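You operate a simulated robot arm through the tools that you are given. There is no shell and no other tool. Be economical: measure what you need, move in short steps, check, and stop when the job is done.

You run a simulated two-armed robot. Do the job below in one go: nothing can be reset, and whatever is moved stays where it is left.

JOB
Brush the crumbs off the middle belt, cover it and zero the weigher.
Fine: the clear cover on its ledges; mains off while you brush, on again after; use the green brush and put it back; one press of Zero; the dials and other keys stay; Stop is free to press. What is to be rubbed or washed off counts as gone when no trace of it is left.

It is judged by the outcome, as a careful person would: the job done as asked, and still so three seconds after it is handed in. It fails if anything else is knocked over, pushed out of place, dropped, spilled or broken. Lids that push on must go on centred and level and be pressed home; caps that screw on are set level and turned clockwise until they are tight.

ROBOT AND FRAMES
Two 7-joint arms with fingered hands on one trunk, on a base that drives. Base frame: it is fixed to the floor where the robot stands at the start and does not move with it; the origin is under the middle of the robot, x ahead of it, y to its left, z up. Units: mm, rad, N and s.
The left shoulder is at the start at [115, 125, 1209], the right one opposite. With the tool pointing down near the work surface each hand reaches from about 100 to 820 mm from the robot's upright axis, wherever it stands, measured 20 degrees to its own side. Places, roughly: black hand knob beside the rail [1100, 500, 900]; blue hand knob [600, 0, 600]; crumbs [1100, -100, 800]; green button on the key desk [700, 0, 800]; grey air dial [400, -900, 600]; high dial [800, -200, 800]; key marked clear [700, -200, 800]; ledges beside the middle belt [1100, -100, 800]; low dial [900, -100, 800]; mains switch on the key desk [600, 0, 700]; mode dial [800, -300, 800]; page key [700, -200, 800]; print key [700, -300, 800]; span key [700, -100, 800]; speed dial on the key desk [600, -100, 700]; zero key [800, 0, 800]. Payload 3.7 kg a hand.
The TCP of each hand is the grasp point between the finger pads, 25 mm short of the fingertips. In the tool frame z runs along the fingers and y along their closing line. The gripper opens to 88 mm. The gripper's body begins 29 mm behind the TCP. The gripper is a hand of 5 fingers: y runs from the thumb to the fingers, the wrist lies at [-13, -97, -162] in the tool frame, and closing takes about 1.5 s.
Orientation is that of the tool frame in the base frame, as [roll, pitch, yaw] about the fixed x, y, z axes, in that order (R = Rz(yaw) Ry(pitch) Rx(roll)). With the fingers straight down and the wrist toward the robot, the tool's x, y and z point along [0, 1, 0], [1, 0, 0] and [0, 0, -1] of the base frame.

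CONTROLS
- The arms move only by the tool send_rows. It takes "left_rows", "right_rows" or both (then of equal length, played together; a hand with none holds still); each is text: rows parted by semicolons, each of 7 numbers parted by spaces: the turn, a rotation vector about the tool's x, y, z in rad, then the shift along the tool's x, y, z in mm, then the finger opening in mm, from 0 to 88. In form: rx ry rz dx dy dz jaw; .... A call has 1 to 10 rows; each row is the pose to reach, as a shift and turn from the pose commanded when the call began, along the tool's axes at that moment. Rows are played at 5 a second. More than 50 mm and 0.15 rad between two rows, or a gripper value outside its range, and nothing of the call is played. Where a pose cannot be reached the arm comes as near as it can. A force on the tool above 90 N (or 10 N above the force at the start of the call, whichever is more), or a blocked arm, ends the call early, and 0.2 s more pass. Each finger travels about 45 mm/s and halts on what it meets, pressing with about 30 N; the grip force reading is that of the motor and also rises with nothing between the fingers. The clock runs only during rows and for 0.2 s after the last one: add rows that repeat a pose to give the fingers time. The reply holds the time, the measured pose of the TCP, the force on the tool along the base axes, the opening and the grip force, in the units named above and with some noise, with the torque about the TCP (base axes, N m) and any sound that the robot's microphone picked up.
- Cameras (640 x 400 px; columns grow to the right, rows downward): "scene" is now at [202.2, 10.7, 1335.6]; the picture's right is [0.05, -1.00, 0.00], its down [-0.63, -0.03, -0.78] and it looks along [0.78, 0.04, -0.63] (base axes); focal length 294 px, centre (320, 200). "left" rides on the left gripper at [-59, -79, -105] in its tool frame; the picture's right is [-0.73, -0.32, 0.61], its down [0.62, -0.68, 0.38] and it looks along [0.29, 0.66, 0.70] (tool axes); focal length 234 px, centre (320, 200). "right" rides on the right gripper at [59, -79, -105] in its tool frame; the picture's right is [-0.73, 0.32, -0.61], its down [-0.62, -0.68, 0.38] and it looks along [-0.29, 0.66, 0.70] (tool axes); focal length 234 px, centre (320, 200). There is no depth. A picture from a camera that has moved, and an enlarged one, comes with that camera's place and axes in the base frame and with its lens. The place of the scene camera against the robot may be out by one fixed shift of up to 18 mm in any direction.
- get_image(camera): a new picture of that camera. No time passes.
- move_column(by): slides the trunk up (or, below 0, down) by that many mm; the arms and the scene camera ride with it, the base frame stays. It gives what a move gives, with no picture.
- steer(legs): drives the robot by 1 to 6 legs, each [ahead, left, turn to the left] in mm, mm and rad, along the robot's own axes; the way and the turn of a leg run together, so that a leg with both is an arc; at most 1500 mm and 3.142 rad a leg. The arms and the cameras ride along, it lands a little off, and it stops where it bumps. It gives what a move gives.
- grasp_type(shape, hand): the hand has 5 fingers and takes this shape, open, in about a second: jaw (thumb against the fingers, like two jaws); tri (thumb and two fingers); tip (a fingertip pinch); poke (one finger out to press); point (the index stretched); flat (the hand flat); cup (the hand cupped); fist (a fist). The gripper value then closes the fingers along that shape, each until it touches; the sizes above hold for jaw. It gives what a move gives, with no picture.
- head_to(pan, tilt): turns the head with the scene camera to pan (to the left, within 1.396 rad either way) and tilt (down, from -0.506 to 1.204), counted from straight ahead of the robot. It gives what a move gives.
- enlarge(camera, box): a new picture of the part [left, top, right, bottom] of that camera's present view, enlarged. No time passes.
- job_done(): hands the job in; it is judged then, once.

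Go step by step. Nothing tells you exact positions but the pictures and the camera data: compare them with the known pose of the tool, close in by small moves and look again before you grip or let go. The budget is 120 turns and 108 pictures, counting those below and the enlarged ones. Unless the task says otherwise, let go and move clear before handing in, and close with one line.

The tools are called after "Call:" as a command line: name --argument value ..., lists and objects as JSON in quotes. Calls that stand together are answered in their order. send_rows: Moves the arms, as the interface text tells. Its arguments: {"type":"object","properties":{"left_rows":{"type":"string"},"right_rows":{"type":"string"}},"required":[]} The other tools are called the same way: move_column (by) slides the trunk up or down; grasp_type (shape, hand) gives the hand a shape; steer (legs) drives the base; head_to (pan, tilt) turns the head that bears the scene camera; get_image (camera) takes a picture; enlarge (camera, box) takes an enlarged picture of a part of a camera's view; job_done () hands the job in.

At the start:

```text
clock: 0.0
left_tcp_pos: [536.4, 245.7, 1134.2]
left_tool_rot: [-3.141, 0.001, 1.572]
left_ft_force: [-0.9, 1.1, -1.1]
left_ft_torque: [0.01, -0.02, 0.01]
left_opening: 87.7
left_grip_force: 0.0
left_shape: jaw
right_tcp_pos: [462.0, -185.2, 1104.6]
right_tool_rot: [-3.141, 0.0, 1.571]
right_ft_force: [0.4, 0.6, 0.8]
right_ft_torque: [-0.02, -0.01, 0.0]
right_opening: 87.8
right_grip_force: 0.1
right_shape: jaw
trunk travel left (down, up): [-229.0, 187.0]
robot x, y, heading: [-1.4, 0.2, 0.002]
head pan, tilt: [0.049, 0.675]
```

scene: 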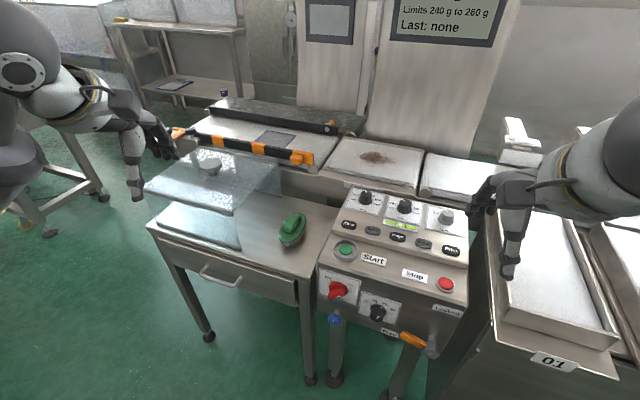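
right: 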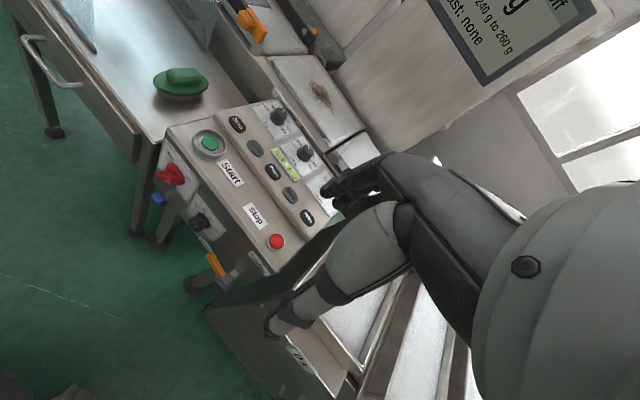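
left: 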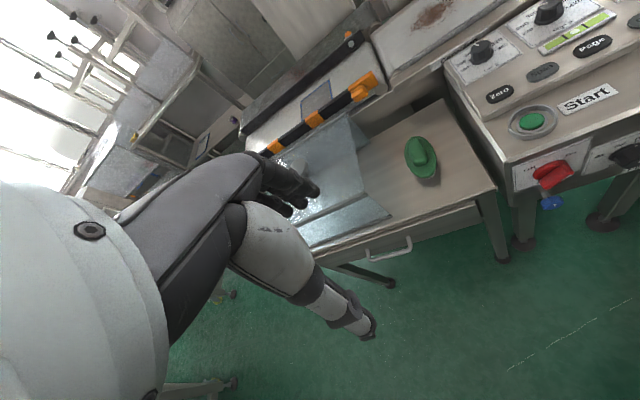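

I see a table with the green brush and a clear cover (with a knob), the key desk with its red mains switch, and the middle belt with crumbs. I'll look closer at the main parts first.

Call:
enlarge --camera "scene" --box '[130, 90, 330, 260]'

Call:
enlarge --camera "scene" --box '[300, 120, 480, 240]'

Call:
enlarge --camera "scene" --box '[300, 230, 480, 350]'

```text
2.35 times, centred on (230, 175) of scene
camera zoom: at [202.2, 10.7, 1335.6], right [0.05, -1.0, 0.0], down [-0.63, -0.03, -0.78], along [0.78, 0.04, -0.63], focal length 691 px, centre (532, 259)
```

zoom: 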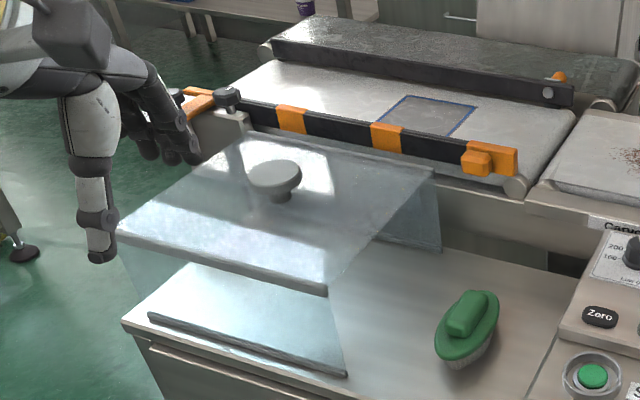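

```text
3.33 times, centred on (390, 180) of scene
camera zoom: at [202.2, 10.7, 1335.6], right [0.05, -1.0, 0.0], down [-0.63, -0.03, -0.78], along [0.78, 0.04, -0.63], focal length 980 px, centre (87, 267)
```

zoom: 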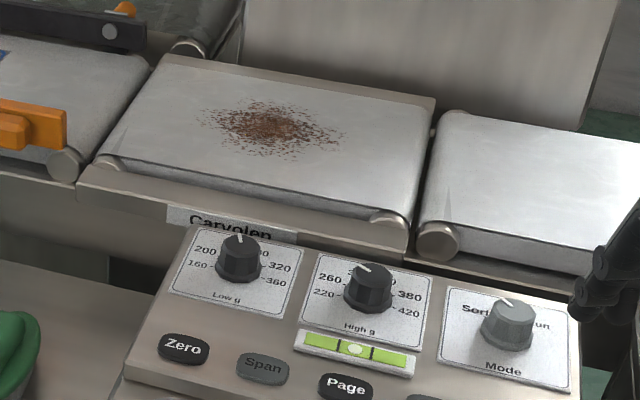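

```text
3.33 times, centred on (390, 290) of scene
camera zoom: at [202.2, 10.7, 1335.6], right [0.05, -1.0, 0.0], down [-0.63, -0.03, -0.78], along [0.78, 0.04, -0.63], focal length 980 px, centre (87, -100)
```

zoom: 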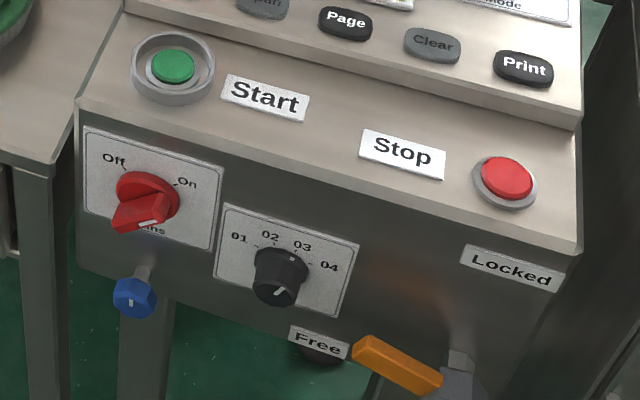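

The display is live, so the mains looks on. I'll check the display, switch pointer and floor clearance before moving.

Call:
head_to --pan 0.0 --tilt 0.35

Call:
get_image --camera "scene"

Call:
head_to --pan 0.0 --tilt 1.1

Call:
get_image --camera "scene"

Call:
enlarge --camera "right" --box '[140, 110, 240, 280]'

```text
clock: 0.8
left_tcp_pos: [536.9, 246.7, 1135.2]
left_tool_rot: [-3.142, 0.0, 1.57]
left_ft_force: [-0.5, 0.4, -0.4]
left_ft_torque: [0.05, -0.02, 0.01]
left_opening: 87.6
left_grip_force: 0.0
left_shape: jaw
right_tcp_pos: [462.7, -185.4, 1105.5]
right_tool_rot: [3.142, 0.001, 1.571]
right_ft_force: [-0.1, -0.1, 0.2]
right_ft_torque: [0.0, 0.0, -0.03]
right_opening: 87.8
right_grip_force: 0.0
right_shape: jaw
trunk travel left (down, up): [-229.0, 187.0]
robot x, y, heading: [1.5, -0.2, -0.002]
head pan, tilt: [0.0, 0.351]
```

```text
101 pictures are left
camera scene: at [209.6, 6.5, 1364.9], right [0.0, -1.0, 0.0], down [-0.34, 0.0, -0.94], along [0.94, 0.0, -0.34], focal length 294 px, centre (320, 200)
```

scene: 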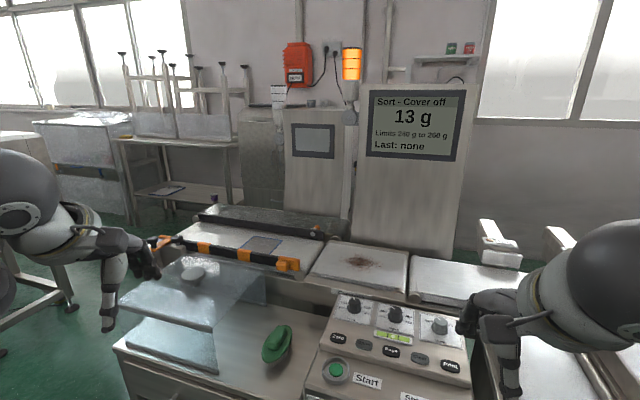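

```text
clock: 1.9
left_tcp_pos: [537.1, 247.6, 1135.6]
left_tool_rot: [3.141, 0.001, 1.57]
left_ft_force: [0.5, -0.4, -1.5]
left_ft_torque: [0.04, -0.01, 0.04]
left_opening: 87.7
left_grip_force: 0.0
left_shape: jaw
right_tcp_pos: [463.3, -185.3, 1105.1]
right_tool_rot: [-3.139, -0.001, 1.57]
right_ft_force: [0.0, 1.2, -0.2]
right_ft_torque: [0.01, -0.02, -0.03]
right_opening: 87.8
right_grip_force: 0.1
right_shape: jaw
trunk travel left (down, up): [-229.0, 187.0]
robot x, y, heading: [-1.3, 0.7, 0.0]
head pan, tilt: [0.0, 1.1]
```

```text
100 pictures are left
camera scene: at [180.9, 6.5, 1304.7], right [0.0, -1.0, 0.0], down [-0.88, 0.0, -0.47], along [0.47, 0.0, -0.88], focal length 294 px, centre (320, 200)
```

scene: 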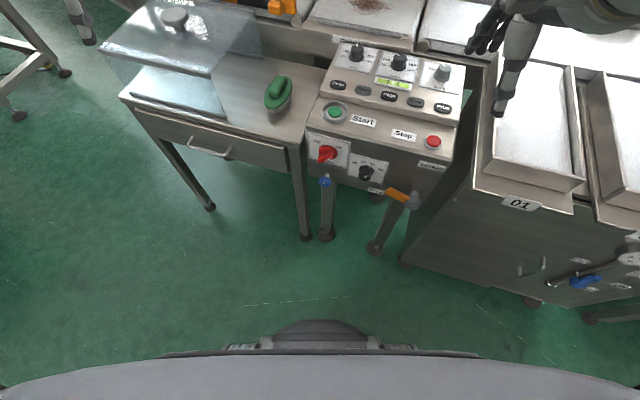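

```text
2.35 times, centred on (190, 195) of right
camera zoom: at [383.6, -126.1, 1210.3], right [0.32, -0.73, 0.61], down [-0.68, -0.62, -0.38], along [0.66, -0.29, -0.7], focal length 551 px, centre (626, 212)
```

zoom: 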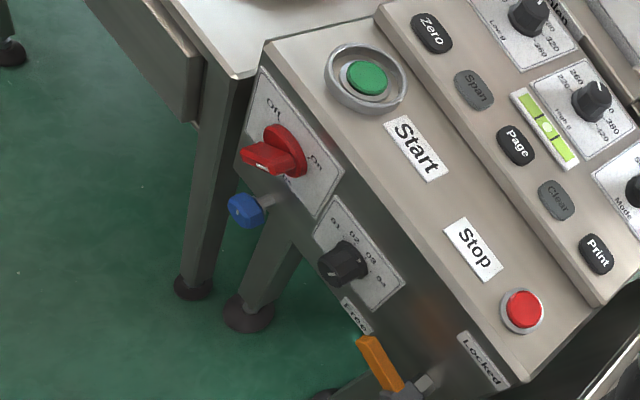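

The display reads "Sort - Cover off, 13 g", so the mains is on. The crumbs are too far from here, and there is floor free in front of the desk, so I'll drive forward a little and look again.

Call:
steer --legs '[[180, 0, 0]]'

Call:
get_image --camera "scene"

```text
clock: 3.4
left_tcp_pos: [716.3, 247.7, 1135.9]
left_tool_rot: [3.14, 0.0, 1.575]
left_ft_force: [0.4, -0.1, -0.9]
left_ft_torque: [-0.02, 0.03, 0.01]
left_opening: 87.7
left_grip_force: 0.0
left_shape: jaw
right_tcp_pos: [643.9, -183.3, 1104.5]
right_tool_rot: [-3.141, -0.001, 1.574]
right_ft_force: [0.4, 0.1, -0.5]
right_ft_torque: [0.02, 0.0, -0.01]
right_opening: 87.7
right_grip_force: 0.1
right_shape: jaw
trunk travel left (down, up): [-229.0, 187.0]
robot x, y, heading: [179.0, -1.8, 0.002]
head pan, tilt: [0.0, 1.1]
```

```text
98 pictures are left
camera scene: at [362.2, 7.3, 1304.7], right [0.0, -1.0, 0.0], down [-0.88, 0.0, -0.47], along [0.47, 0.0, -0.88], focal length 294 px, centre (320, 200)
```

scene: 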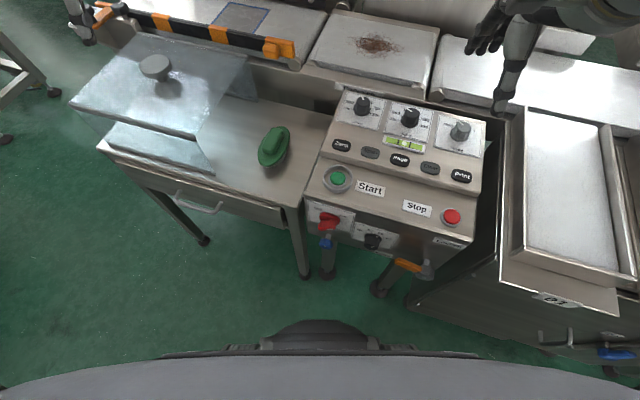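

Across the two views the machine line comes out yawed about -0.42 rad to me, with the crumbs near [1055, -134, 836] and the cover's knob near [907, 360, 886]. I'll turn square to it and shift left along it.

Call:
steer --legs '[[0, 0, -0.42], [0, 260, 0]]'

Call:
get_image --camera "scene"

Call:
get_image --camera "left"

Call:
get_image --camera "right"

```text
clock: 7.6
left_tcp_pos: [878.1, 239.4, 1134.7]
left_tool_rot: [-3.14, 0.0, 1.143]
left_ft_force: [0.6, -0.3, 0.5]
left_ft_torque: [0.01, -0.02, -0.01]
left_opening: 87.5
left_grip_force: 0.0
left_shape: jaw
right_tcp_pos: [631.4, -124.0, 1104.5]
right_tool_rot: [3.141, 0.0, 1.142]
right_ft_force: [0.6, 0.3, 0.0]
right_ft_torque: [0.01, 0.0, -0.01]
right_opening: 87.5
right_grip_force: 0.1
right_shape: jaw
trunk travel left (down, up): [-229.0, 187.0]
robot x, y, heading: [286.0, 238.8, -0.427]
head pan, tilt: [0.0, 1.1]
```

```text
97 pictures are left
camera scene: at [451.4, 165.8, 1304.8], right [-0.41, -0.91, 0.0], down [-0.8, 0.37, -0.47], along [0.43, -0.2, -0.88], focal length 294 px, centre (320, 200)
```

scene: 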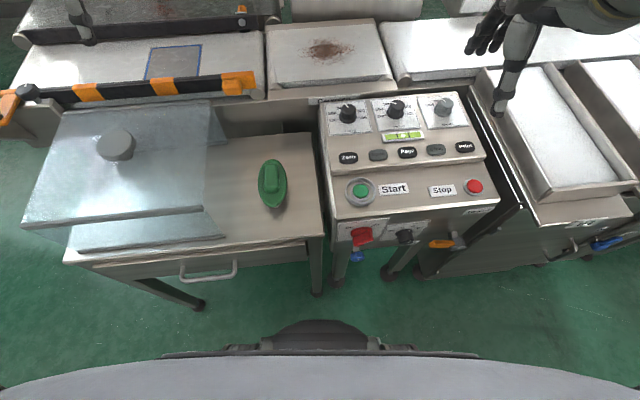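

```text
96 pictures are left
camera left: at [781.6, 216.7, 1240.7], right [-0.59, -0.53, -0.61], down [-0.36, 0.85, -0.38], along [0.72, -0.01, -0.7], focal length 234 px, centre (320, 200)
```

left: 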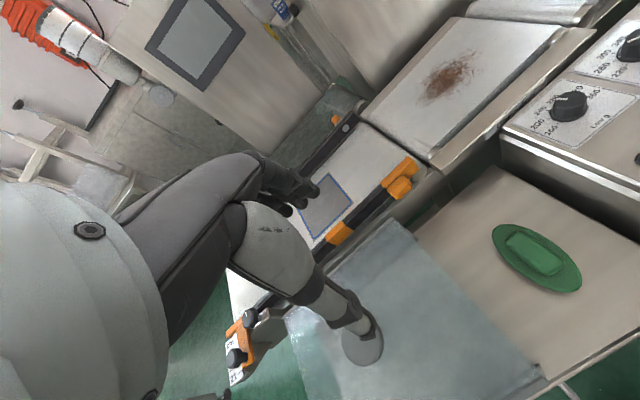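

```text
95 pictures are left
camera right: at [583.8, -37.4, 1210.4], right [-0.01, -0.79, 0.61], down [-0.88, -0.29, -0.38], along [0.48, -0.54, -0.7], focal length 234 px, centre (320, 200)
```

right: 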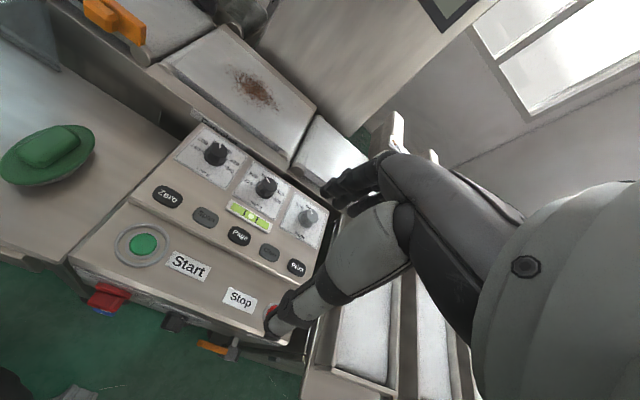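

Good, I'm nearly square; the machine yaw measures closer to -0.31. I'll turn back slightly, step right and forward, then look at the switch, brush and ledges.

Call:
steer --legs '[[0, 0, 0.115], [50, -85, 0]]'

Call:
head_to --pan 0 --tilt 0.9

Call:
get_image --camera "scene"

```text
clock: 9.5
left_tcp_pos: [895.0, 212.6, 1133.6]
left_tool_rot: [3.141, -0.001, 1.26]
left_ft_force: [-0.4, 0.2, -0.2]
left_ft_torque: [-0.03, -0.01, 0.01]
left_opening: 87.8
left_grip_force: 0.1
left_shape: jaw
right_tcp_pos: [691.5, -177.8, 1104.4]
right_tool_rot: [3.14, 0.001, 1.26]
right_ft_force: [0.1, 0.9, 0.0]
right_ft_torque: [0.03, -0.04, -0.03]
right_opening: 87.5
right_grip_force: 0.2
right_shape: jaw
trunk travel left (down, up): [-229.0, 187.0]
robot x, y, heading: [306.6, 138.8, -0.312]
head pan, tilt: [0.0, 1.1]
```

```text
clock: 10.3
left_tcp_pos: [893.7, 210.9, 1135.4]
left_tool_rot: [3.141, 0.0, 1.262]
left_ft_force: [0.1, 0.3, 0.2]
left_ft_torque: [-0.01, 0.03, 0.02]
left_opening: 87.7
left_grip_force: 0.1
left_shape: jaw
right_tcp_pos: [691.4, -177.1, 1104.9]
right_tool_rot: [-3.142, -0.001, 1.261]
right_ft_force: [0.4, -0.3, -0.6]
right_ft_torque: [0.01, 0.0, 0.0]
right_opening: 88.0
right_grip_force: 0.0
right_shape: jaw
trunk travel left (down, up): [-229.0, 187.0]
robot x, y, heading: [306.6, 140.0, -0.312]
head pan, tilt: [0.0, 0.901]
```

```text
94 pictures are left
camera scene: at [490.4, 87.0, 1317.4], right [-0.31, -0.95, 0.0], down [-0.75, 0.24, -0.62], along [0.59, -0.19, -0.78], focal length 294 px, centre (320, 200)
```

scene: 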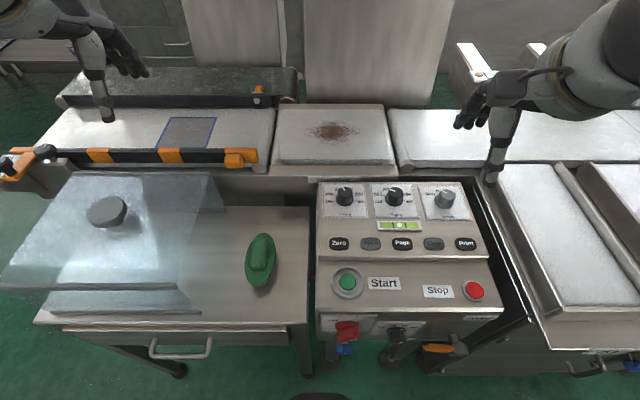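

Now square to the machine. Zooming on the mains switch, the middle belt and the cover.

Call:
enlarge --camera "scene" --box '[310, 300, 420, 370]'

Call:
enlarge --camera "scene" --box '[255, 90, 415, 190]'

Call:
enlarge --camera "scene" --box '[0, 150, 320, 350]'

```text
5.71 times, centred on (365, 335) of scene
camera zoom: at [490.4, 87.0, 1317.4], right [-0.31, -0.95, 0.0], down [-0.75, 0.24, -0.62], along [0.59, -0.19, -0.78], focal length 1679 px, centre (63, -571)
```

zoom: 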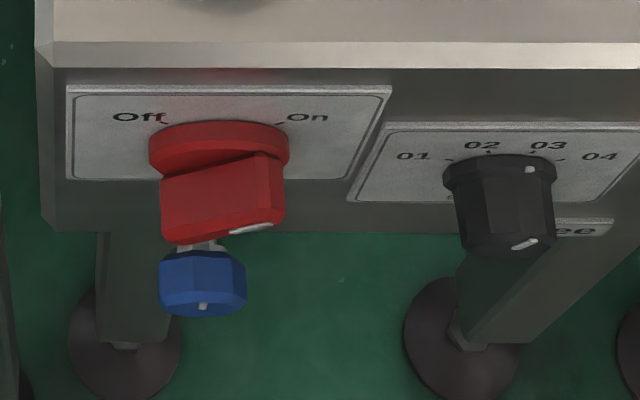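

```text
4.00 times, centred on (335, 140) of scene
camera zoom: at [490.4, 87.0, 1317.4], right [-0.31, -0.95, 0.0], down [-0.75, 0.24, -0.62], along [0.59, -0.19, -0.78], focal length 1175 px, centre (260, 440)
```

zoom: 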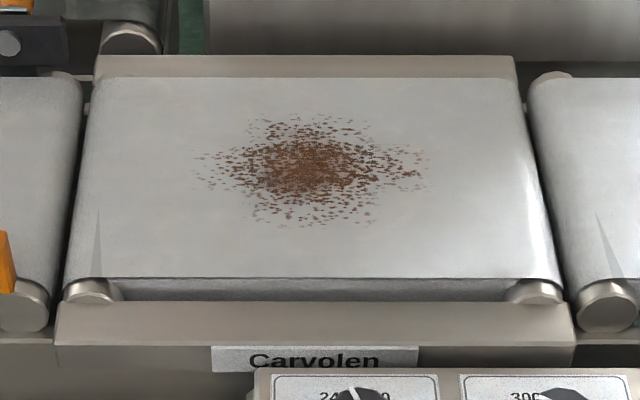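

```text
2.00 times, centred on (160, 250) of scene
camera zoom: at [490.4, 87.0, 1317.4], right [-0.31, -0.95, 0.0], down [-0.75, 0.24, -0.62], along [0.59, -0.19, -0.78], focal length 588 px, centre (640, 100)
```

zoom: 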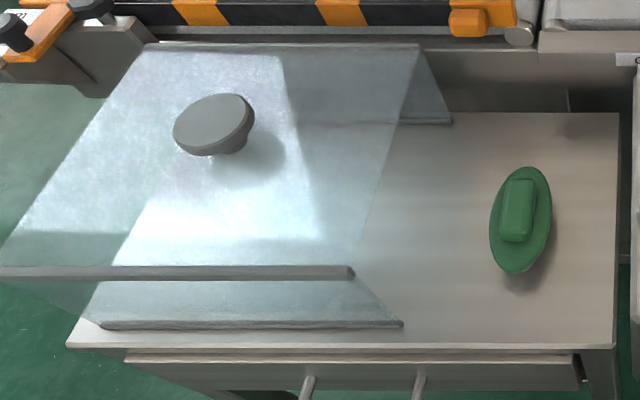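

The switch handle's white mark points to On (upper right), with Off at upper left. I'll shape the right hand to poke for pushing it and see how the finger sits.

Call:
grasp_type --hand "right" --shape "poke"

Call:
head_to --pan -0.3 --tilt 0.7

Call:
enlarge --camera "scene" --box '[280, 20, 600, 220]'

Call:
get_image --camera "right"

```text
clock: 11.2
left_tcp_pos: [894.3, 211.9, 1135.0]
left_tool_rot: [-3.141, -0.001, 1.261]
left_ft_force: [-0.1, 0.2, -0.1]
left_ft_torque: [-0.04, 0.05, 0.0]
left_opening: 87.8
left_grip_force: 0.0
left_shape: jaw
right_tcp_pos: [691.4, -176.8, 1103.9]
right_tool_rot: [3.141, -0.001, 1.261]
right_ft_force: [1.2, -0.2, 0.5]
right_ft_torque: [-0.03, 0.02, -0.01]
right_opening: 0.0
right_grip_force: 0.0
right_shape: poke
trunk travel left (down, up): [-229.0, 187.0]
robot x, y, heading: [306.8, 138.8, -0.314]
head pan, tilt: [0.0, 0.901]
```

```text
clock: 12.0
left_tcp_pos: [892.8, 211.4, 1135.6]
left_tool_rot: [-3.142, 0.001, 1.26]
left_ft_force: [0.0, 0.4, -0.1]
left_ft_torque: [0.0, 0.0, -0.01]
left_opening: 87.9
left_grip_force: 0.1
left_shape: jaw
right_tcp_pos: [691.7, -177.6, 1104.4]
right_tool_rot: [-3.141, 0.0, 1.26]
right_ft_force: [1.1, -0.5, -0.9]
right_ft_torque: [0.01, -0.05, 0.02]
right_opening: 0.1
right_grip_force: 0.2
right_shape: poke
trunk travel left (down, up): [-229.0, 187.0]
robot x, y, heading: [306.8, 141.5, -0.311]
head pan, tilt: [-0.3, 0.7]
```

```text
2.00 times, centred on (440, 120) of scene
camera zoom: at [488.2, 61.4, 1333.5], right [-0.57, -0.82, 0.0], down [-0.53, 0.37, -0.76], along [0.63, -0.44, -0.64], focal length 588 px, centre (80, 360)
```

zoom: 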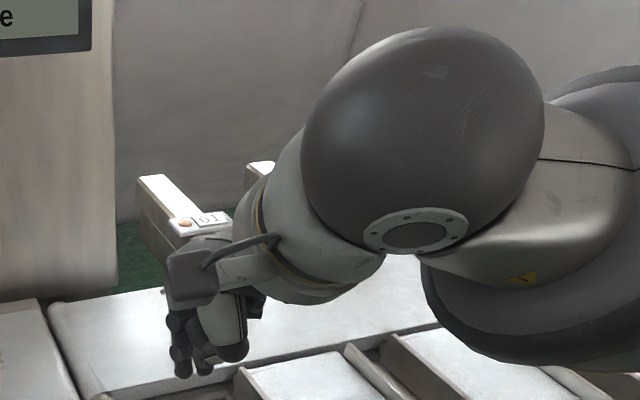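

```text
89 pictures are left
camera right: at [634.6, -96.5, 1210.4], right [0.09, -0.79, 0.61], down [-0.84, -0.39, -0.38], along [0.54, -0.48, -0.7], focal length 234 px, centre (320, 200)
```

right: 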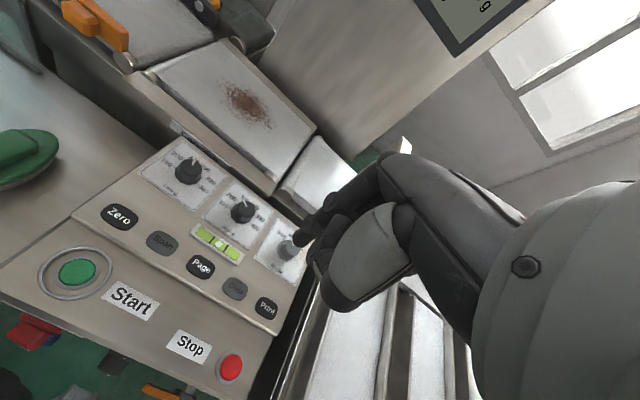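

The poke fingertip sits about 25 mm past the TCP, and the switch disc triangulates to about [631, -13, 711]. I'll back up a bit for arm room, then tilt the right hand forward and lower it in front of the desk.

Call:
steer --legs '[[-140, 0, 0]]'

Call:
send_rows --right_rows "-0.1 0 0 20 -5 0 0; -0.2 0 0 40 -10 30 0; -0.3 0 0 60 -15 60 0; -0.4 0 0 80 -20 90 0; -0.5 0 0 98 -25 120 0; -0.6 0 0 98 -30 160 0; -0.6 0 0 98 -30 200 0; -0.6 0 0 98 -30 240 0; -0.6 0 0 98 -30 280 0"

Call:
head_to --pan 0 --tilt 0.9

Call:
get_image --camera "scene"

Call:
get_image --camera "right"

```text
clock: 13.3
left_tcp_pos: [764.9, 253.5, 1135.3]
left_tool_rot: [3.141, 0.0, 1.262]
left_ft_force: [0.1, -0.3, 0.2]
left_ft_torque: [0.0, -0.01, 0.01]
left_opening: 87.9
left_grip_force: 0.1
left_shape: jaw
right_tcp_pos: [562.7, -133.6, 1105.0]
right_tool_rot: [-3.141, 0.0, 1.261]
right_ft_force: [-0.2, 0.2, 0.0]
right_ft_torque: [0.03, 0.0, -0.02]
right_opening: 0.0
right_grip_force: 0.1
right_shape: poke
trunk travel left (down, up): [-229.0, 187.0]
robot x, y, heading: [176.0, 182.6, -0.31]
head pan, tilt: [-0.3, 0.7]
```

```text
clock: 15.3
left_tcp_pos: [765.4, 255.9, 1133.6]
left_tool_rot: [-3.139, 0.002, 1.262]
left_ft_force: [-0.5, 0.0, -0.3]
left_ft_torque: [-0.01, 0.0, -0.01]
left_opening: 88.0
left_grip_force: 0.0
left_shape: jaw
right_tcp_pos: [587.9, 44.5, 874.3]
right_tool_rot: [2.554, 0.007, 1.247]
right_ft_force: [0.1, 0.6, 0.2]
right_ft_torque: [-0.02, 0.01, -0.03]
right_opening: 0.0
right_grip_force: 0.1
right_shape: poke
right hand out of reach, approached as far as the arm can: row 1, 2, 3, 4, 5, 6, 7, 8, 9
trunk travel left (down, up): [-229.0, 187.0]
robot x, y, heading: [176.9, 181.5, -0.309]
head pan, tilt: [-0.3, 0.7]
```

```text
clock: 16.1
left_tcp_pos: [765.6, 253.5, 1134.8]
left_tool_rot: [-3.141, 0.0, 1.261]
left_ft_force: [-0.5, 0.1, -0.3]
left_ft_torque: [0.0, 0.01, 0.01]
left_opening: 87.8
left_grip_force: 0.0
left_shape: jaw
right_tcp_pos: [587.8, 43.5, 876.5]
right_tool_rot: [2.553, 0.005, 1.247]
right_ft_force: [0.7, -0.1, 0.5]
right_ft_torque: [0.0, 0.01, -0.02]
right_opening: 0.0
right_grip_force: 0.0
right_shape: poke
trunk travel left (down, up): [-229.0, 187.0]
robot x, y, heading: [176.3, 183.3, -0.311]
head pan, tilt: [0.0, 0.901]
```

```text
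88 pictures are left
camera scene: at [361.5, 128.4, 1317.4], right [-0.3, -0.95, 0.0], down [-0.75, 0.24, -0.62], along [0.59, -0.19, -0.78], focal length 294 px, centre (320, 200)
```

scene: 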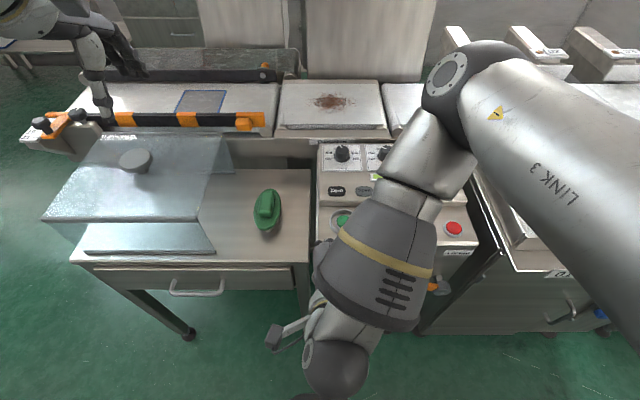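

```text
87 pictures are left
camera right: at [488.2, 139.0, 919.8], right [-0.29, -0.66, 0.69], down [-0.54, -0.48, -0.69], along [0.79, -0.57, -0.21], focal length 234 px, centre (320, 200)
```

right: 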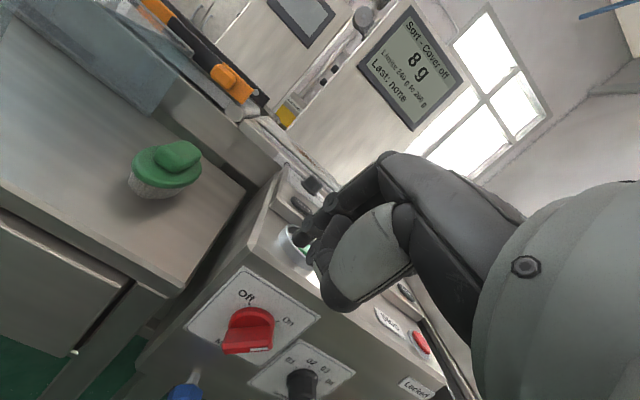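

The arm was too folded to reach there. I'll raise the trunk so the shoulder is farther from the switch, then re-check.

Call:
move_column --by 150

Call:
send_rows --right_rows "0 0 0 0 0 0 0; 0 0 0 0 0 0 0"

```text
clock: 17.8
left_tcp_pos: [765.9, 253.3, 1285.2]
left_tool_rot: [3.141, -0.002, 1.262]
left_ft_force: [-0.2, -1.0, -0.6]
left_ft_torque: [-0.02, 0.01, 0.03]
left_opening: 87.7
left_grip_force: 0.2
left_shape: jaw
right_tcp_pos: [587.4, 43.5, 1109.4]
right_tool_rot: [2.328, 0.004, 1.245]
right_ft_force: [0.1, -0.2, -0.2]
right_ft_torque: [0.01, -0.01, 0.03]
right_opening: 0.1
right_grip_force: 0.0
right_shape: poke
trunk travel left (down, up): [-379.0, 37.0]
robot x, y, heading: [178.5, 182.2, -0.308]
head pan, tilt: [0.0, 0.901]
```

```text
clock: 18.4
left_tcp_pos: [764.9, 253.8, 1285.0]
left_tool_rot: [3.14, -0.002, 1.263]
left_ft_force: [0.7, 0.0, 0.5]
left_ft_torque: [0.01, 0.01, 0.0]
left_opening: 87.7
left_grip_force: 0.1
left_shape: jaw
right_tcp_pos: [586.1, 43.7, 1109.0]
right_tool_rot: [2.328, 0.002, 1.249]
right_ft_force: [-0.6, -0.4, 0.4]
right_ft_torque: [-0.04, 0.0, 0.0]
right_opening: 0.0
right_grip_force: 0.1
right_shape: poke
trunk travel left (down, up): [-379.0, 37.0]
robot x, y, heading: [179.4, 185.8, -0.31]
head pan, tilt: [0.0, 0.901]
```

Call:
send_rows --right_rows "0 0 0 -10 -28 26 0; 0 0 0 -20 -57 53 0; 0 0 0 -30 -85 79 0; 0 0 0 -40 -113 105 0; 0 0 0 -50 -142 131 0; 0 0 0 -60 -170 158 0; 0 0 0 -70 -198 184 0; 0 0 0 -80 -226 210 0; 0 0 0 -80 -226 210 0"

```text
clock: 20.4
left_tcp_pos: [765.0, 255.2, 1285.7]
left_tool_rot: [-3.141, 0.0, 1.262]
left_ft_force: [-0.1, 0.7, 0.1]
left_ft_torque: [0.0, 0.02, 0.01]
left_opening: 87.7
left_grip_force: 0.2
left_shape: jaw
right_tcp_pos: [594.5, 100.6, 1037.6]
right_tool_rot: [2.331, 0.004, 1.243]
right_ft_force: [-0.5, -0.2, 0.3]
right_ft_torque: [0.02, -0.03, -0.02]
right_opening: 0.0
right_grip_force: 0.0
right_shape: poke
right hand out of reach, approached as far as the arm can: row 1, 2, 3, 4, 5, 6, 7, 8, 9
trunk travel left (down, up): [-379.0, 37.0]
robot x, y, heading: [179.7, 182.7, -0.31]
head pan, tilt: [0.0, 0.901]
```

Call:
head_to --pan -0.2 --tilt 1.1

Call:
get_image --camera "scene"

Call:
get_image --camera "left"

```text
clock: 21.1
left_tcp_pos: [765.0, 254.2, 1284.6]
left_tool_rot: [3.141, 0.001, 1.263]
left_ft_force: [0.1, -1.0, 1.0]
left_ft_torque: [-0.01, -0.01, -0.03]
left_opening: 87.8
left_grip_force: 0.0
left_shape: jaw
right_tcp_pos: [593.9, 102.4, 1037.2]
right_tool_rot: [2.331, 0.004, 1.243]
right_ft_force: [-0.4, -0.8, 0.4]
right_ft_torque: [0.03, 0.0, 0.02]
right_opening: 0.0
right_grip_force: 0.0
right_shape: poke
trunk travel left (down, up): [-379.0, 37.0]
robot x, y, heading: [179.1, 181.4, -0.307]
head pan, tilt: [-0.201, 1.1]
```

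```text
86 pictures are left
camera scene: at [277.4, 142.1, 1471.1], right [-0.46, -0.89, 0.0], down [-0.7, 0.36, -0.62], along [0.55, -0.28, -0.79], focal length 294 px, centre (320, 200)
```

scene: 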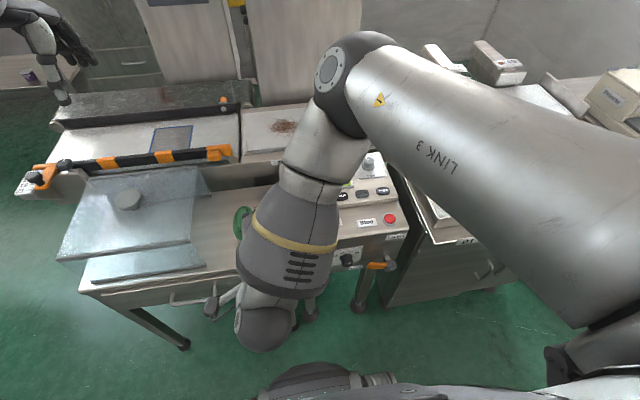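

```text
85 pictures are left
camera left: at [672.0, 220.6, 1390.7], right [-0.53, -0.59, -0.61], down [-0.46, 0.8, -0.38], along [0.71, 0.08, -0.7], focal length 234 px, centre (320, 200)
```

left: 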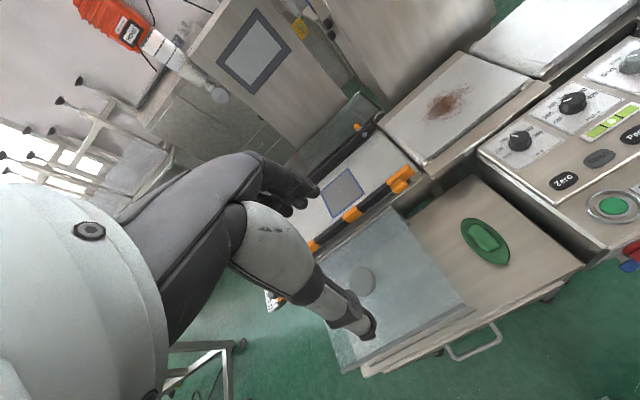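

The arm has wound itself into a folded elbow pose. I'll bring it back to the neutral upright pose, then back up further before lowering.

Call:
send_rows --right_rows "0 0 0 0 24 -22 0; 0 0 0 -30 50 -45 0; 0.13 0 0 -60 75 -68 0; 0.26 0 0 -90 100 -90 0; 0.4 0 0 -120 125 -110 0; 0.53 0 0 -150 150 -115 0; 0.67 0 0 -180 170 -118 0; 0.81 0 0 -210 183 -122 0; 0.81 0 0 -237 183 -122 0; 0.81 0 0 -237 183 -122 0"

Call:
get_image --camera "scene"

```text
clock: 23.4
left_tcp_pos: [765.5, 253.6, 1284.8]
left_tool_rot: [3.141, -0.002, 1.264]
left_ft_force: [0.4, 0.4, 0.5]
left_ft_torque: [0.02, 0.03, -0.01]
left_opening: 87.7
left_grip_force: 0.0
left_shape: jaw
right_tcp_pos: [547.4, -135.9, 1255.6]
right_tool_rot: [3.14, 0.005, 1.246]
right_ft_force: [-0.5, 1.0, 0.4]
right_ft_torque: [-0.04, -0.01, 0.02]
right_opening: 0.2
right_grip_force: 0.1
right_shape: poke
right hand out of reach, approached as far as the arm can: row 5
trunk travel left (down, up): [-379.0, 37.0]
robot x, y, heading: [180.2, 180.0, -0.309]
head pan, tilt: [-0.201, 1.1]
```

```text
84 pictures are left
camera scene: at [262.5, 135.9, 1460.3], right [-0.63, -0.78, 0.0], down [-0.68, 0.55, -0.49], along [0.38, -0.31, -0.87], focal length 294 px, centre (320, 200)
```

scene: 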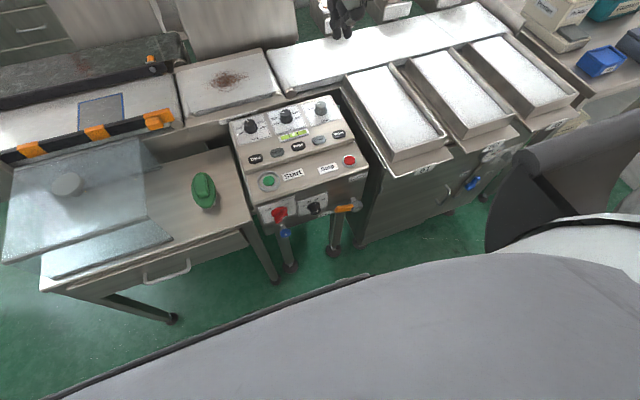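

Call:
steer --legs '[[-130, 0, 0]]'

Call:
move_column --by -150

Call:
send_rows --right_rows "0 0 0 15 20 20 0; 0 0 0 30 40 40 0; 0 0 0 45 60 60 0; 0 0 0 60 75 85 0; 0 0 0 75 85 110 0; 0 0 0 90 90 140 0; 0 0 0 100 95 175 0; 0 0 0 100 95 210 0; 0 0 0 100 95 210 0"

Call:
get_image --camera "scene"

```text
clock: 24.6
left_tcp_pos: [638.8, 293.6, 1284.9]
left_tool_rot: [-3.141, 0.0, 1.259]
left_ft_force: [-0.4, -0.3, 0.8]
left_ft_torque: [0.04, -0.02, 0.02]
left_opening: 87.6
left_grip_force: 0.0
left_shape: jaw
right_tcp_pos: [419.5, -96.8, 1255.2]
right_tool_rot: [3.139, 0.004, 1.245]
right_ft_force: [-1.1, 0.2, 0.4]
right_ft_torque: [0.01, 0.01, -0.01]
right_opening: 0.1
right_grip_force: 0.1
right_shape: poke
trunk travel left (down, up): [-379.0, 37.0]
robot x, y, heading: [53.6, 226.5, -0.309]
head pan, tilt: [-0.201, 1.1]
```

```text
clock: 26.4
left_tcp_pos: [638.4, 293.3, 1137.2]
left_tool_rot: [3.14, -0.001, 1.258]
left_ft_force: [0.3, 0.0, -1.1]
left_ft_torque: [-0.02, -0.05, 0.05]
left_opening: 87.8
left_grip_force: 0.0
left_shape: jaw
right_tcp_pos: [428.9, -99.8, 1085.3]
right_tool_rot: [-3.09, 0.003, 1.243]
right_ft_force: [0.5, 0.2, 0.4]
right_ft_torque: [0.04, -0.01, 0.0]
right_opening: 0.0
right_grip_force: 0.0
right_shape: poke
trunk travel left (down, up): [-229.0, 187.0]
robot x, y, heading: [53.2, 222.8, -0.313]
head pan, tilt: [-0.201, 1.1]
```

```text
clock: 28.4
left_tcp_pos: [638.8, 293.9, 1135.6]
left_tool_rot: [-3.141, 0.0, 1.259]
left_ft_force: [-0.2, -0.9, 0.4]
left_ft_torque: [-0.01, 0.0, -0.04]
left_opening: 87.8
left_grip_force: 0.1
left_shape: jaw
right_tcp_pos: [540.5, -33.6, 868.2]
right_tool_rot: [-3.09, 0.003, 1.243]
right_ft_force: [0.3, 0.2, -0.3]
right_ft_torque: [0.0, -0.01, 0.01]
right_opening: 0.0
right_grip_force: 0.1
right_shape: poke
trunk travel left (down, up): [-229.0, 187.0]
robot x, y, heading: [51.1, 222.7, -0.303]
head pan, tilt: [-0.201, 1.1]
```

```text
83 pictures are left
camera scene: at [227.9, 159.1, 1313.5], right [-0.45, -0.89, 0.0], down [-0.73, 0.37, -0.58], along [0.52, -0.26, -0.82], focal length 294 px, centre (320, 200)
```

scene: 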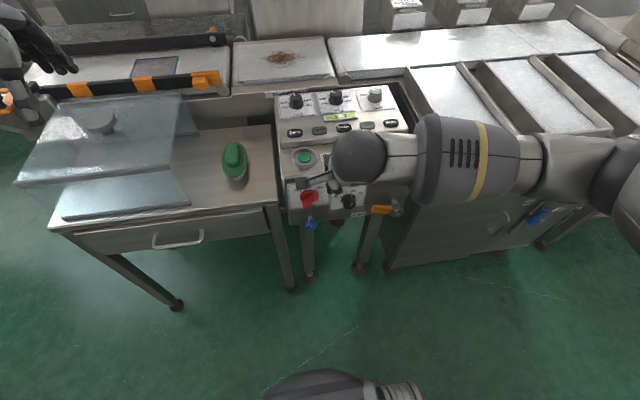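

The arm is now comfortable, with the elbow out to the side. I'll lower further with a gradual forward tilt.

Call:
send_rows --right_rows "-0.08 0 0 3 2 15 0; -0.16 0 0 4 4 30 0; -0.24 0 0 5 6 45 0; -0.32 0 0 6 8 60 0; -0.4 0 0 7 10 75 0; -0.48 0 0 7 12 90 0; -0.55 0 0 7 14 105 0; -0.6 0 0 7 14 115 0; -0.6 0 0 7 14 115 0"

Call:
get_image --camera "right"

Call:
enlarge --camera "scene" --box '[250, 130, 410, 230]'

```text
clock: 30.4
left_tcp_pos: [638.8, 292.4, 1134.9]
left_tool_rot: [-3.141, 0.001, 1.259]
left_ft_force: [-0.1, 0.5, 0.2]
left_ft_torque: [-0.01, 0.03, 0.0]
left_opening: 87.9
left_grip_force: 0.2
left_shape: jaw
right_tcp_pos: [588.2, 52.7, 813.6]
right_tool_rot: [2.628, 0.027, 1.196]
right_ft_force: [0.3, -0.9, -0.2]
right_ft_torque: [0.0, -0.04, 0.04]
right_opening: 0.0
right_grip_force: 0.0
right_shape: poke
right hand out of reach, approached as far as the arm can: row 3, 4, 5, 6, 7, 8, 9
trunk travel left (down, up): [-229.0, 187.0]
robot x, y, heading: [55.0, 225.2, -0.31]
head pan, tilt: [-0.201, 1.1]
```

```text
82 pictures are left
camera right: at [498.4, 153.7, 865.0], right [-0.27, -0.65, 0.71], down [-0.61, -0.45, -0.65], along [0.74, -0.61, -0.28], focal length 234 px, centre (320, 200)
```

right: 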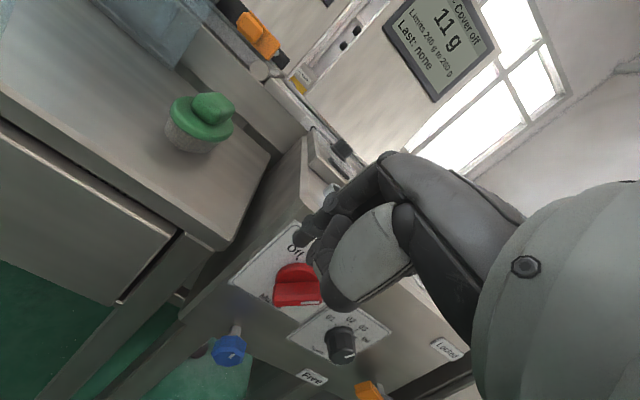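

```text
4.00 times, centred on (330, 180) of scene
camera zoom: at [213.8, 143.0, 1310.3], right [-0.69, -0.72, 0.0], down [-0.61, 0.58, -0.54], along [0.39, -0.38, -0.84], focal length 1175 px, centre (280, 280)
```

zoom: 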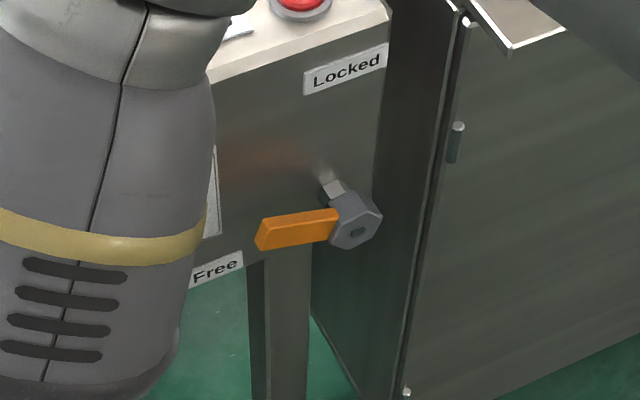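

The folded arm limits forward tilt; with the arm more extended forward it should be natural. I'll untilt, raise, and back up more so the arm reaches ahead.

Call:
send_rows --right_rows "0 0 0 -15 14 -26 0; 0.1 0 0 -35 29 -52 0; 0.2 0 0 -55 29 -52 0; 0.3 0 0 -75 29 -52 0; 0.4 0 0 -90 29 -52 0; 0.47 0 0 -100 29 -52 0; 0.47 0 0 -100 29 -52 0"

Call:
steer --legs '[[-140, 0, 0]]'

```text
clock: 32.0
left_tcp_pos: [639.5, 293.4, 1133.7]
left_tool_rot: [-3.14, 0.0, 1.261]
left_ft_force: [-0.8, 0.0, -0.2]
left_ft_torque: [0.04, 0.0, -0.02]
left_opening: 87.5
left_grip_force: 0.1
left_shape: jaw
right_tcp_pos: [555.7, -36.7, 877.0]
right_tool_rot: [3.097, 0.027, 1.197]
right_ft_force: [0.1, 0.7, -1.3]
right_ft_torque: [0.01, 0.01, -0.01]
right_opening: 0.0
right_grip_force: 0.1
right_shape: poke
trunk travel left (down, up): [-229.0, 187.0]
robot x, y, heading: [54.2, 223.4, -0.314]
head pan, tilt: [-0.201, 1.1]
```

```text
clock: 33.3
left_tcp_pos: [506.7, 337.2, 1135.8]
left_tool_rot: [3.141, 0.0, 1.263]
left_ft_force: [-0.1, 0.8, 0.7]
left_ft_torque: [0.02, -0.01, 0.04]
left_opening: 87.7
left_grip_force: 0.0
left_shape: jaw
right_tcp_pos: [423.5, 6.9, 877.1]
right_tool_rot: [3.096, 0.028, 1.198]
right_ft_force: [-0.9, -0.5, -0.4]
right_ft_torque: [0.02, 0.02, 0.04]
right_opening: 0.0
right_grip_force: 0.1
right_shape: poke
trunk travel left (down, up): [-229.0, 187.0]
robot x, y, heading: [-78.9, 263.6, -0.309]
head pan, tilt: [-0.201, 1.1]
```

Call:
send_rows --right_rows "0 0 -0.02 2 40 0 0; 0 0 -0.04 4 80 0 0; 0 0 -0.06 8 125 0 0; -0.1 0 -0.06 8 125 0 0; -0.2 0 -0.06 8 125 0 0; -0.3 0 -0.06 8 125 0 0; -0.4 0 -0.06 8 125 0 0; -0.5 0 -0.06 8 125 0 0; -0.55 0 -0.06 8 125 0 0; -0.55 0 -0.06 8 125 0 0"

```text
clock: 35.5
left_tcp_pos: [507.1, 337.2, 1134.8]
left_tool_rot: [3.141, 0.001, 1.263]
left_ft_force: [-0.3, -0.8, 1.4]
left_ft_torque: [-0.03, 0.06, 0.01]
left_opening: 87.8
left_grip_force: 0.2
left_shape: jaw
right_tcp_pos: [565.6, 13.8, 911.1]
right_tool_rot: [2.572, 0.059, 1.223]
right_ft_force: [0.2, -0.1, 1.1]
right_ft_torque: [-0.03, 0.01, -0.01]
right_opening: 0.0
right_grip_force: 0.1
right_shape: poke
right hand out of reach, approached as far as the arm can: row 7, 8, 9, 10
trunk travel left (down, up): [-229.0, 187.0]
robot x, y, heading: [-77.7, 259.7, -0.305]
head pan, tilt: [-0.201, 1.1]
```

Call:
send_rows --right_rows "0.09 0 0 -15 -10 15 0; 0.18 0 0 -30 -22 35 0; 0.27 0 0 -52 -35 60 0; 0.27 0 0 -52 -45 80 0; 0.27 0 0 -52 -55 96 0; 0.27 0 0 -52 -55 96 0"

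Call:
get_image --camera "right"

Call:
get_image --camera "scene"

```text
clock: 36.9
left_tcp_pos: [506.6, 337.5, 1134.0]
left_tool_rot: [-3.14, 0.0, 1.263]
left_ft_force: [-0.2, 0.0, 0.1]
left_ft_torque: [0.0, 0.03, 0.02]
left_opening: 87.8
left_grip_force: 0.0
left_shape: jaw
right_tcp_pos: [557.1, -44.1, 819.8]
right_tool_rot: [2.827, 0.048, 1.255]
right_ft_force: [0.2, 0.2, 0.1]
right_ft_torque: [0.0, 0.01, 0.03]
right_opening: 0.0
right_grip_force: 0.1
right_shape: poke
right hand out of reach, approached as far as the arm can: row 1, 5, 6
trunk travel left (down, up): [-229.0, 187.0]
robot x, y, heading: [-80.0, 267.7, -0.305]
head pan, tilt: [-0.201, 1.1]
```

```text
80 pictures are left
camera right: at [473.5, 49.3, 892.3], right [-0.1, -0.69, 0.71], down [-0.7, -0.45, -0.55], along [0.7, -0.56, -0.44], focal length 234 px, centre (320, 200)
```

right: 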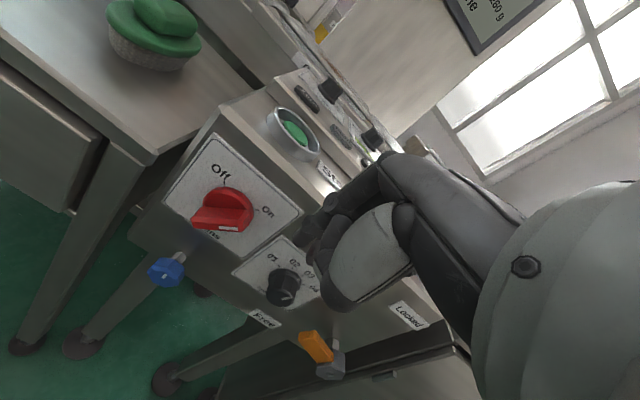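

```text
79 pictures are left
camera scene: at [83.7, 185.7, 1311.3], right [-0.69, -0.73, 0.0], down [-0.61, 0.57, -0.56], along [0.4, -0.38, -0.83], focal length 294 px, centre (320, 200)
```

scene: 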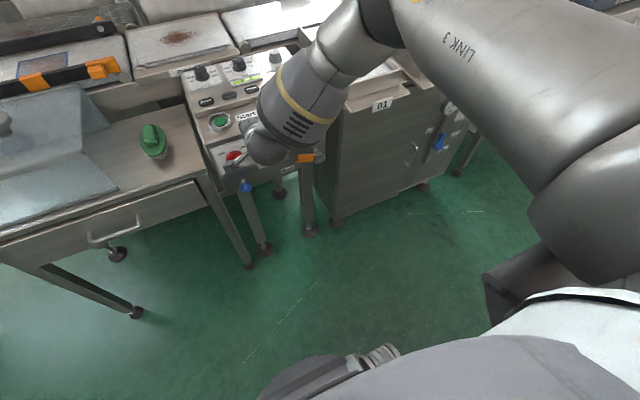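

The wrist camera now shows the switch clearly with its pointer near On. I'll lower the trunk to bring the finger down to switch height.

Call:
move_column --by -75

Call:
get_image --camera "right"

```text
clock: 38.0
left_tcp_pos: [504.7, 338.3, 1061.6]
left_tool_rot: [3.138, 0.001, 1.265]
left_ft_force: [0.1, -0.7, 0.4]
left_ft_torque: [-0.03, -0.02, -0.02]
left_opening: 87.9
left_grip_force: 0.0
left_shape: jaw
right_tcp_pos: [518.8, -31.1, 630.9]
right_tool_rot: [3.037, 0.051, 1.264]
right_ft_force: [0.1, -0.3, 0.5]
right_ft_torque: [0.0, -0.01, 0.02]
right_opening: 0.0
right_grip_force: 0.0
right_shape: poke
trunk travel left (down, up): [-154.0, 262.0]
robot x, y, heading: [-79.0, 263.5, -0.308]
head pan, tilt: [-0.201, 1.1]
```

```text
78 pictures are left
camera right: at [453.7, 55.8, 724.6], right [0.04, -0.74, 0.67], down [-0.8, -0.42, -0.42], along [0.59, -0.52, -0.61], focal length 234 px, centre (320, 200)
```

right: 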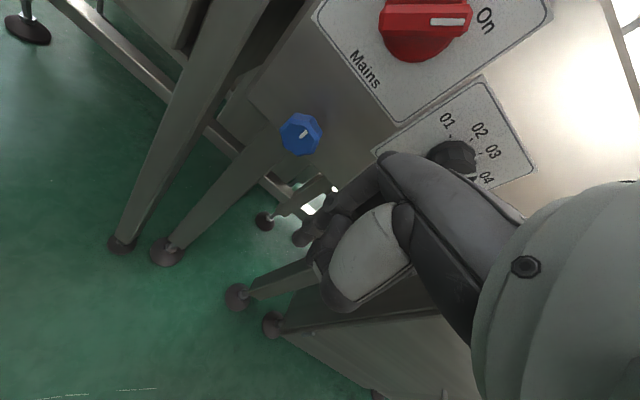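

Call:
send_rows --right_rows "-0.05 0 0 0 12 -25 0; -0.1 0 0 0 25 -50 0; -0.15 0 0 0 38 -72 0; -0.15 0 0 0 50 -95 0; -0.15 0 0 0 50 -95 0"

Call:
get_image --camera "right"

```text
clock: 39.2
left_tcp_pos: [507.8, 336.5, 1060.6]
left_tool_rot: [-3.139, 0.001, 1.265]
left_ft_force: [-0.8, -0.4, 0.4]
left_ft_torque: [0.03, -0.05, -0.03]
left_opening: 87.9
left_grip_force: 0.1
left_shape: jaw
right_tcp_pos: [563.4, -39.7, 732.3]
right_tool_rot: [2.889, 0.051, 1.264]
right_ft_force: [-0.4, 0.1, -0.6]
right_ft_torque: [-0.04, 0.02, 0.0]
right_opening: 0.0
right_grip_force: 0.1
right_shape: poke
right hand out of reach, approached as far as the arm can: row 2, 3
trunk travel left (down, up): [-154.0, 262.0]
robot x, y, heading: [-81.6, 264.8, -0.31]
head pan, tilt: [-0.201, 1.1]
```

```text
77 pictures are left
camera right: at [484.3, 50.3, 810.8], right [-0.06, -0.71, 0.7], down [-0.73, -0.45, -0.51], along [0.68, -0.55, -0.49], focal length 234 px, centre (320, 200)
```

right: 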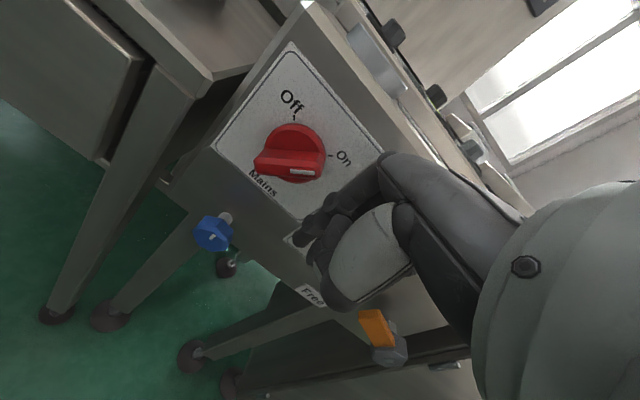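

Finger and switch are both in view; by this camera the switch axis sits near z 730, l 177 in machine terms. I'll raise the finger and bring it in to the right of the handle.

Call:
send_rows --right_rows "0 0 0 0 7 -26 0; 0 0 0 0 15 -24 0; 0 0 0 0 25 -22 0; 0 0 0 0 34 -20 0; 0 0 0 0 34 -20 0"

Call:
get_image --camera "right"

Call:
get_image --camera "left"

```text
clock: 40.4
left_tcp_pos: [508.1, 337.4, 1059.0]
left_tool_rot: [-3.139, -0.001, 1.263]
left_ft_force: [0.4, 0.5, -0.3]
left_ft_torque: [0.01, 0.0, 0.02]
left_opening: 87.6
left_grip_force: 0.1
left_shape: jaw
right_tcp_pos: [587.6, -47.2, 755.4]
right_tool_rot: [2.891, 0.051, 1.265]
right_ft_force: [-0.7, -0.1, 1.0]
right_ft_torque: [-0.07, 0.0, 0.02]
right_opening: 0.0
right_grip_force: 0.0
right_shape: poke
trunk travel left (down, up): [-154.0, 262.0]
robot x, y, heading: [-78.3, 263.1, -0.307]
head pan, tilt: [-0.201, 1.1]
```

```text
76 pictures are left
camera right: at [509.2, 44.3, 835.2], right [-0.05, -0.71, 0.7], down [-0.74, -0.45, -0.51], along [0.68, -0.54, -0.5], focal length 234 px, centre (320, 200)
```

right: 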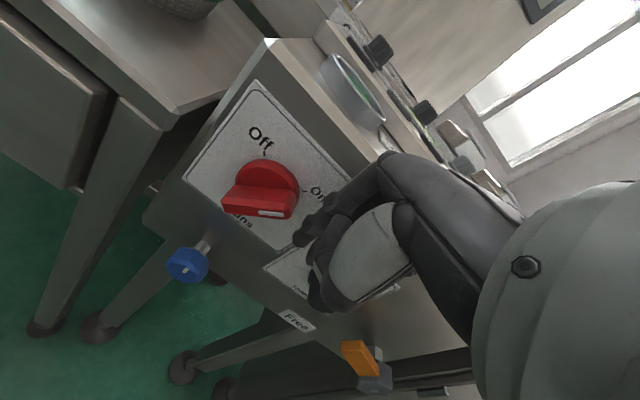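

```text
75 pictures are left
camera left: at [414.5, 303.7, 1165.2], right [-0.53, -0.59, -0.61], down [-0.46, 0.8, -0.38], along [0.71, 0.08, -0.7], focal length 234 px, centre (320, 200)
```

left: 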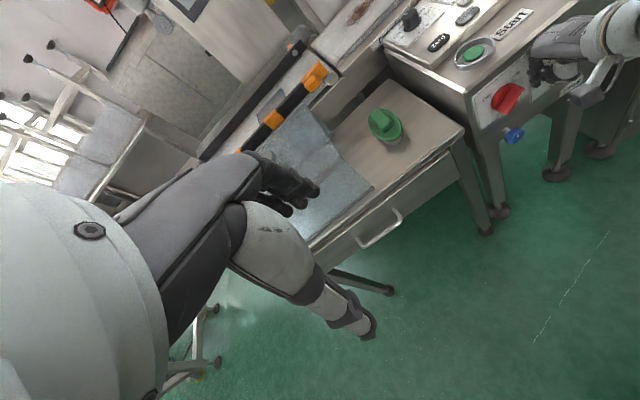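

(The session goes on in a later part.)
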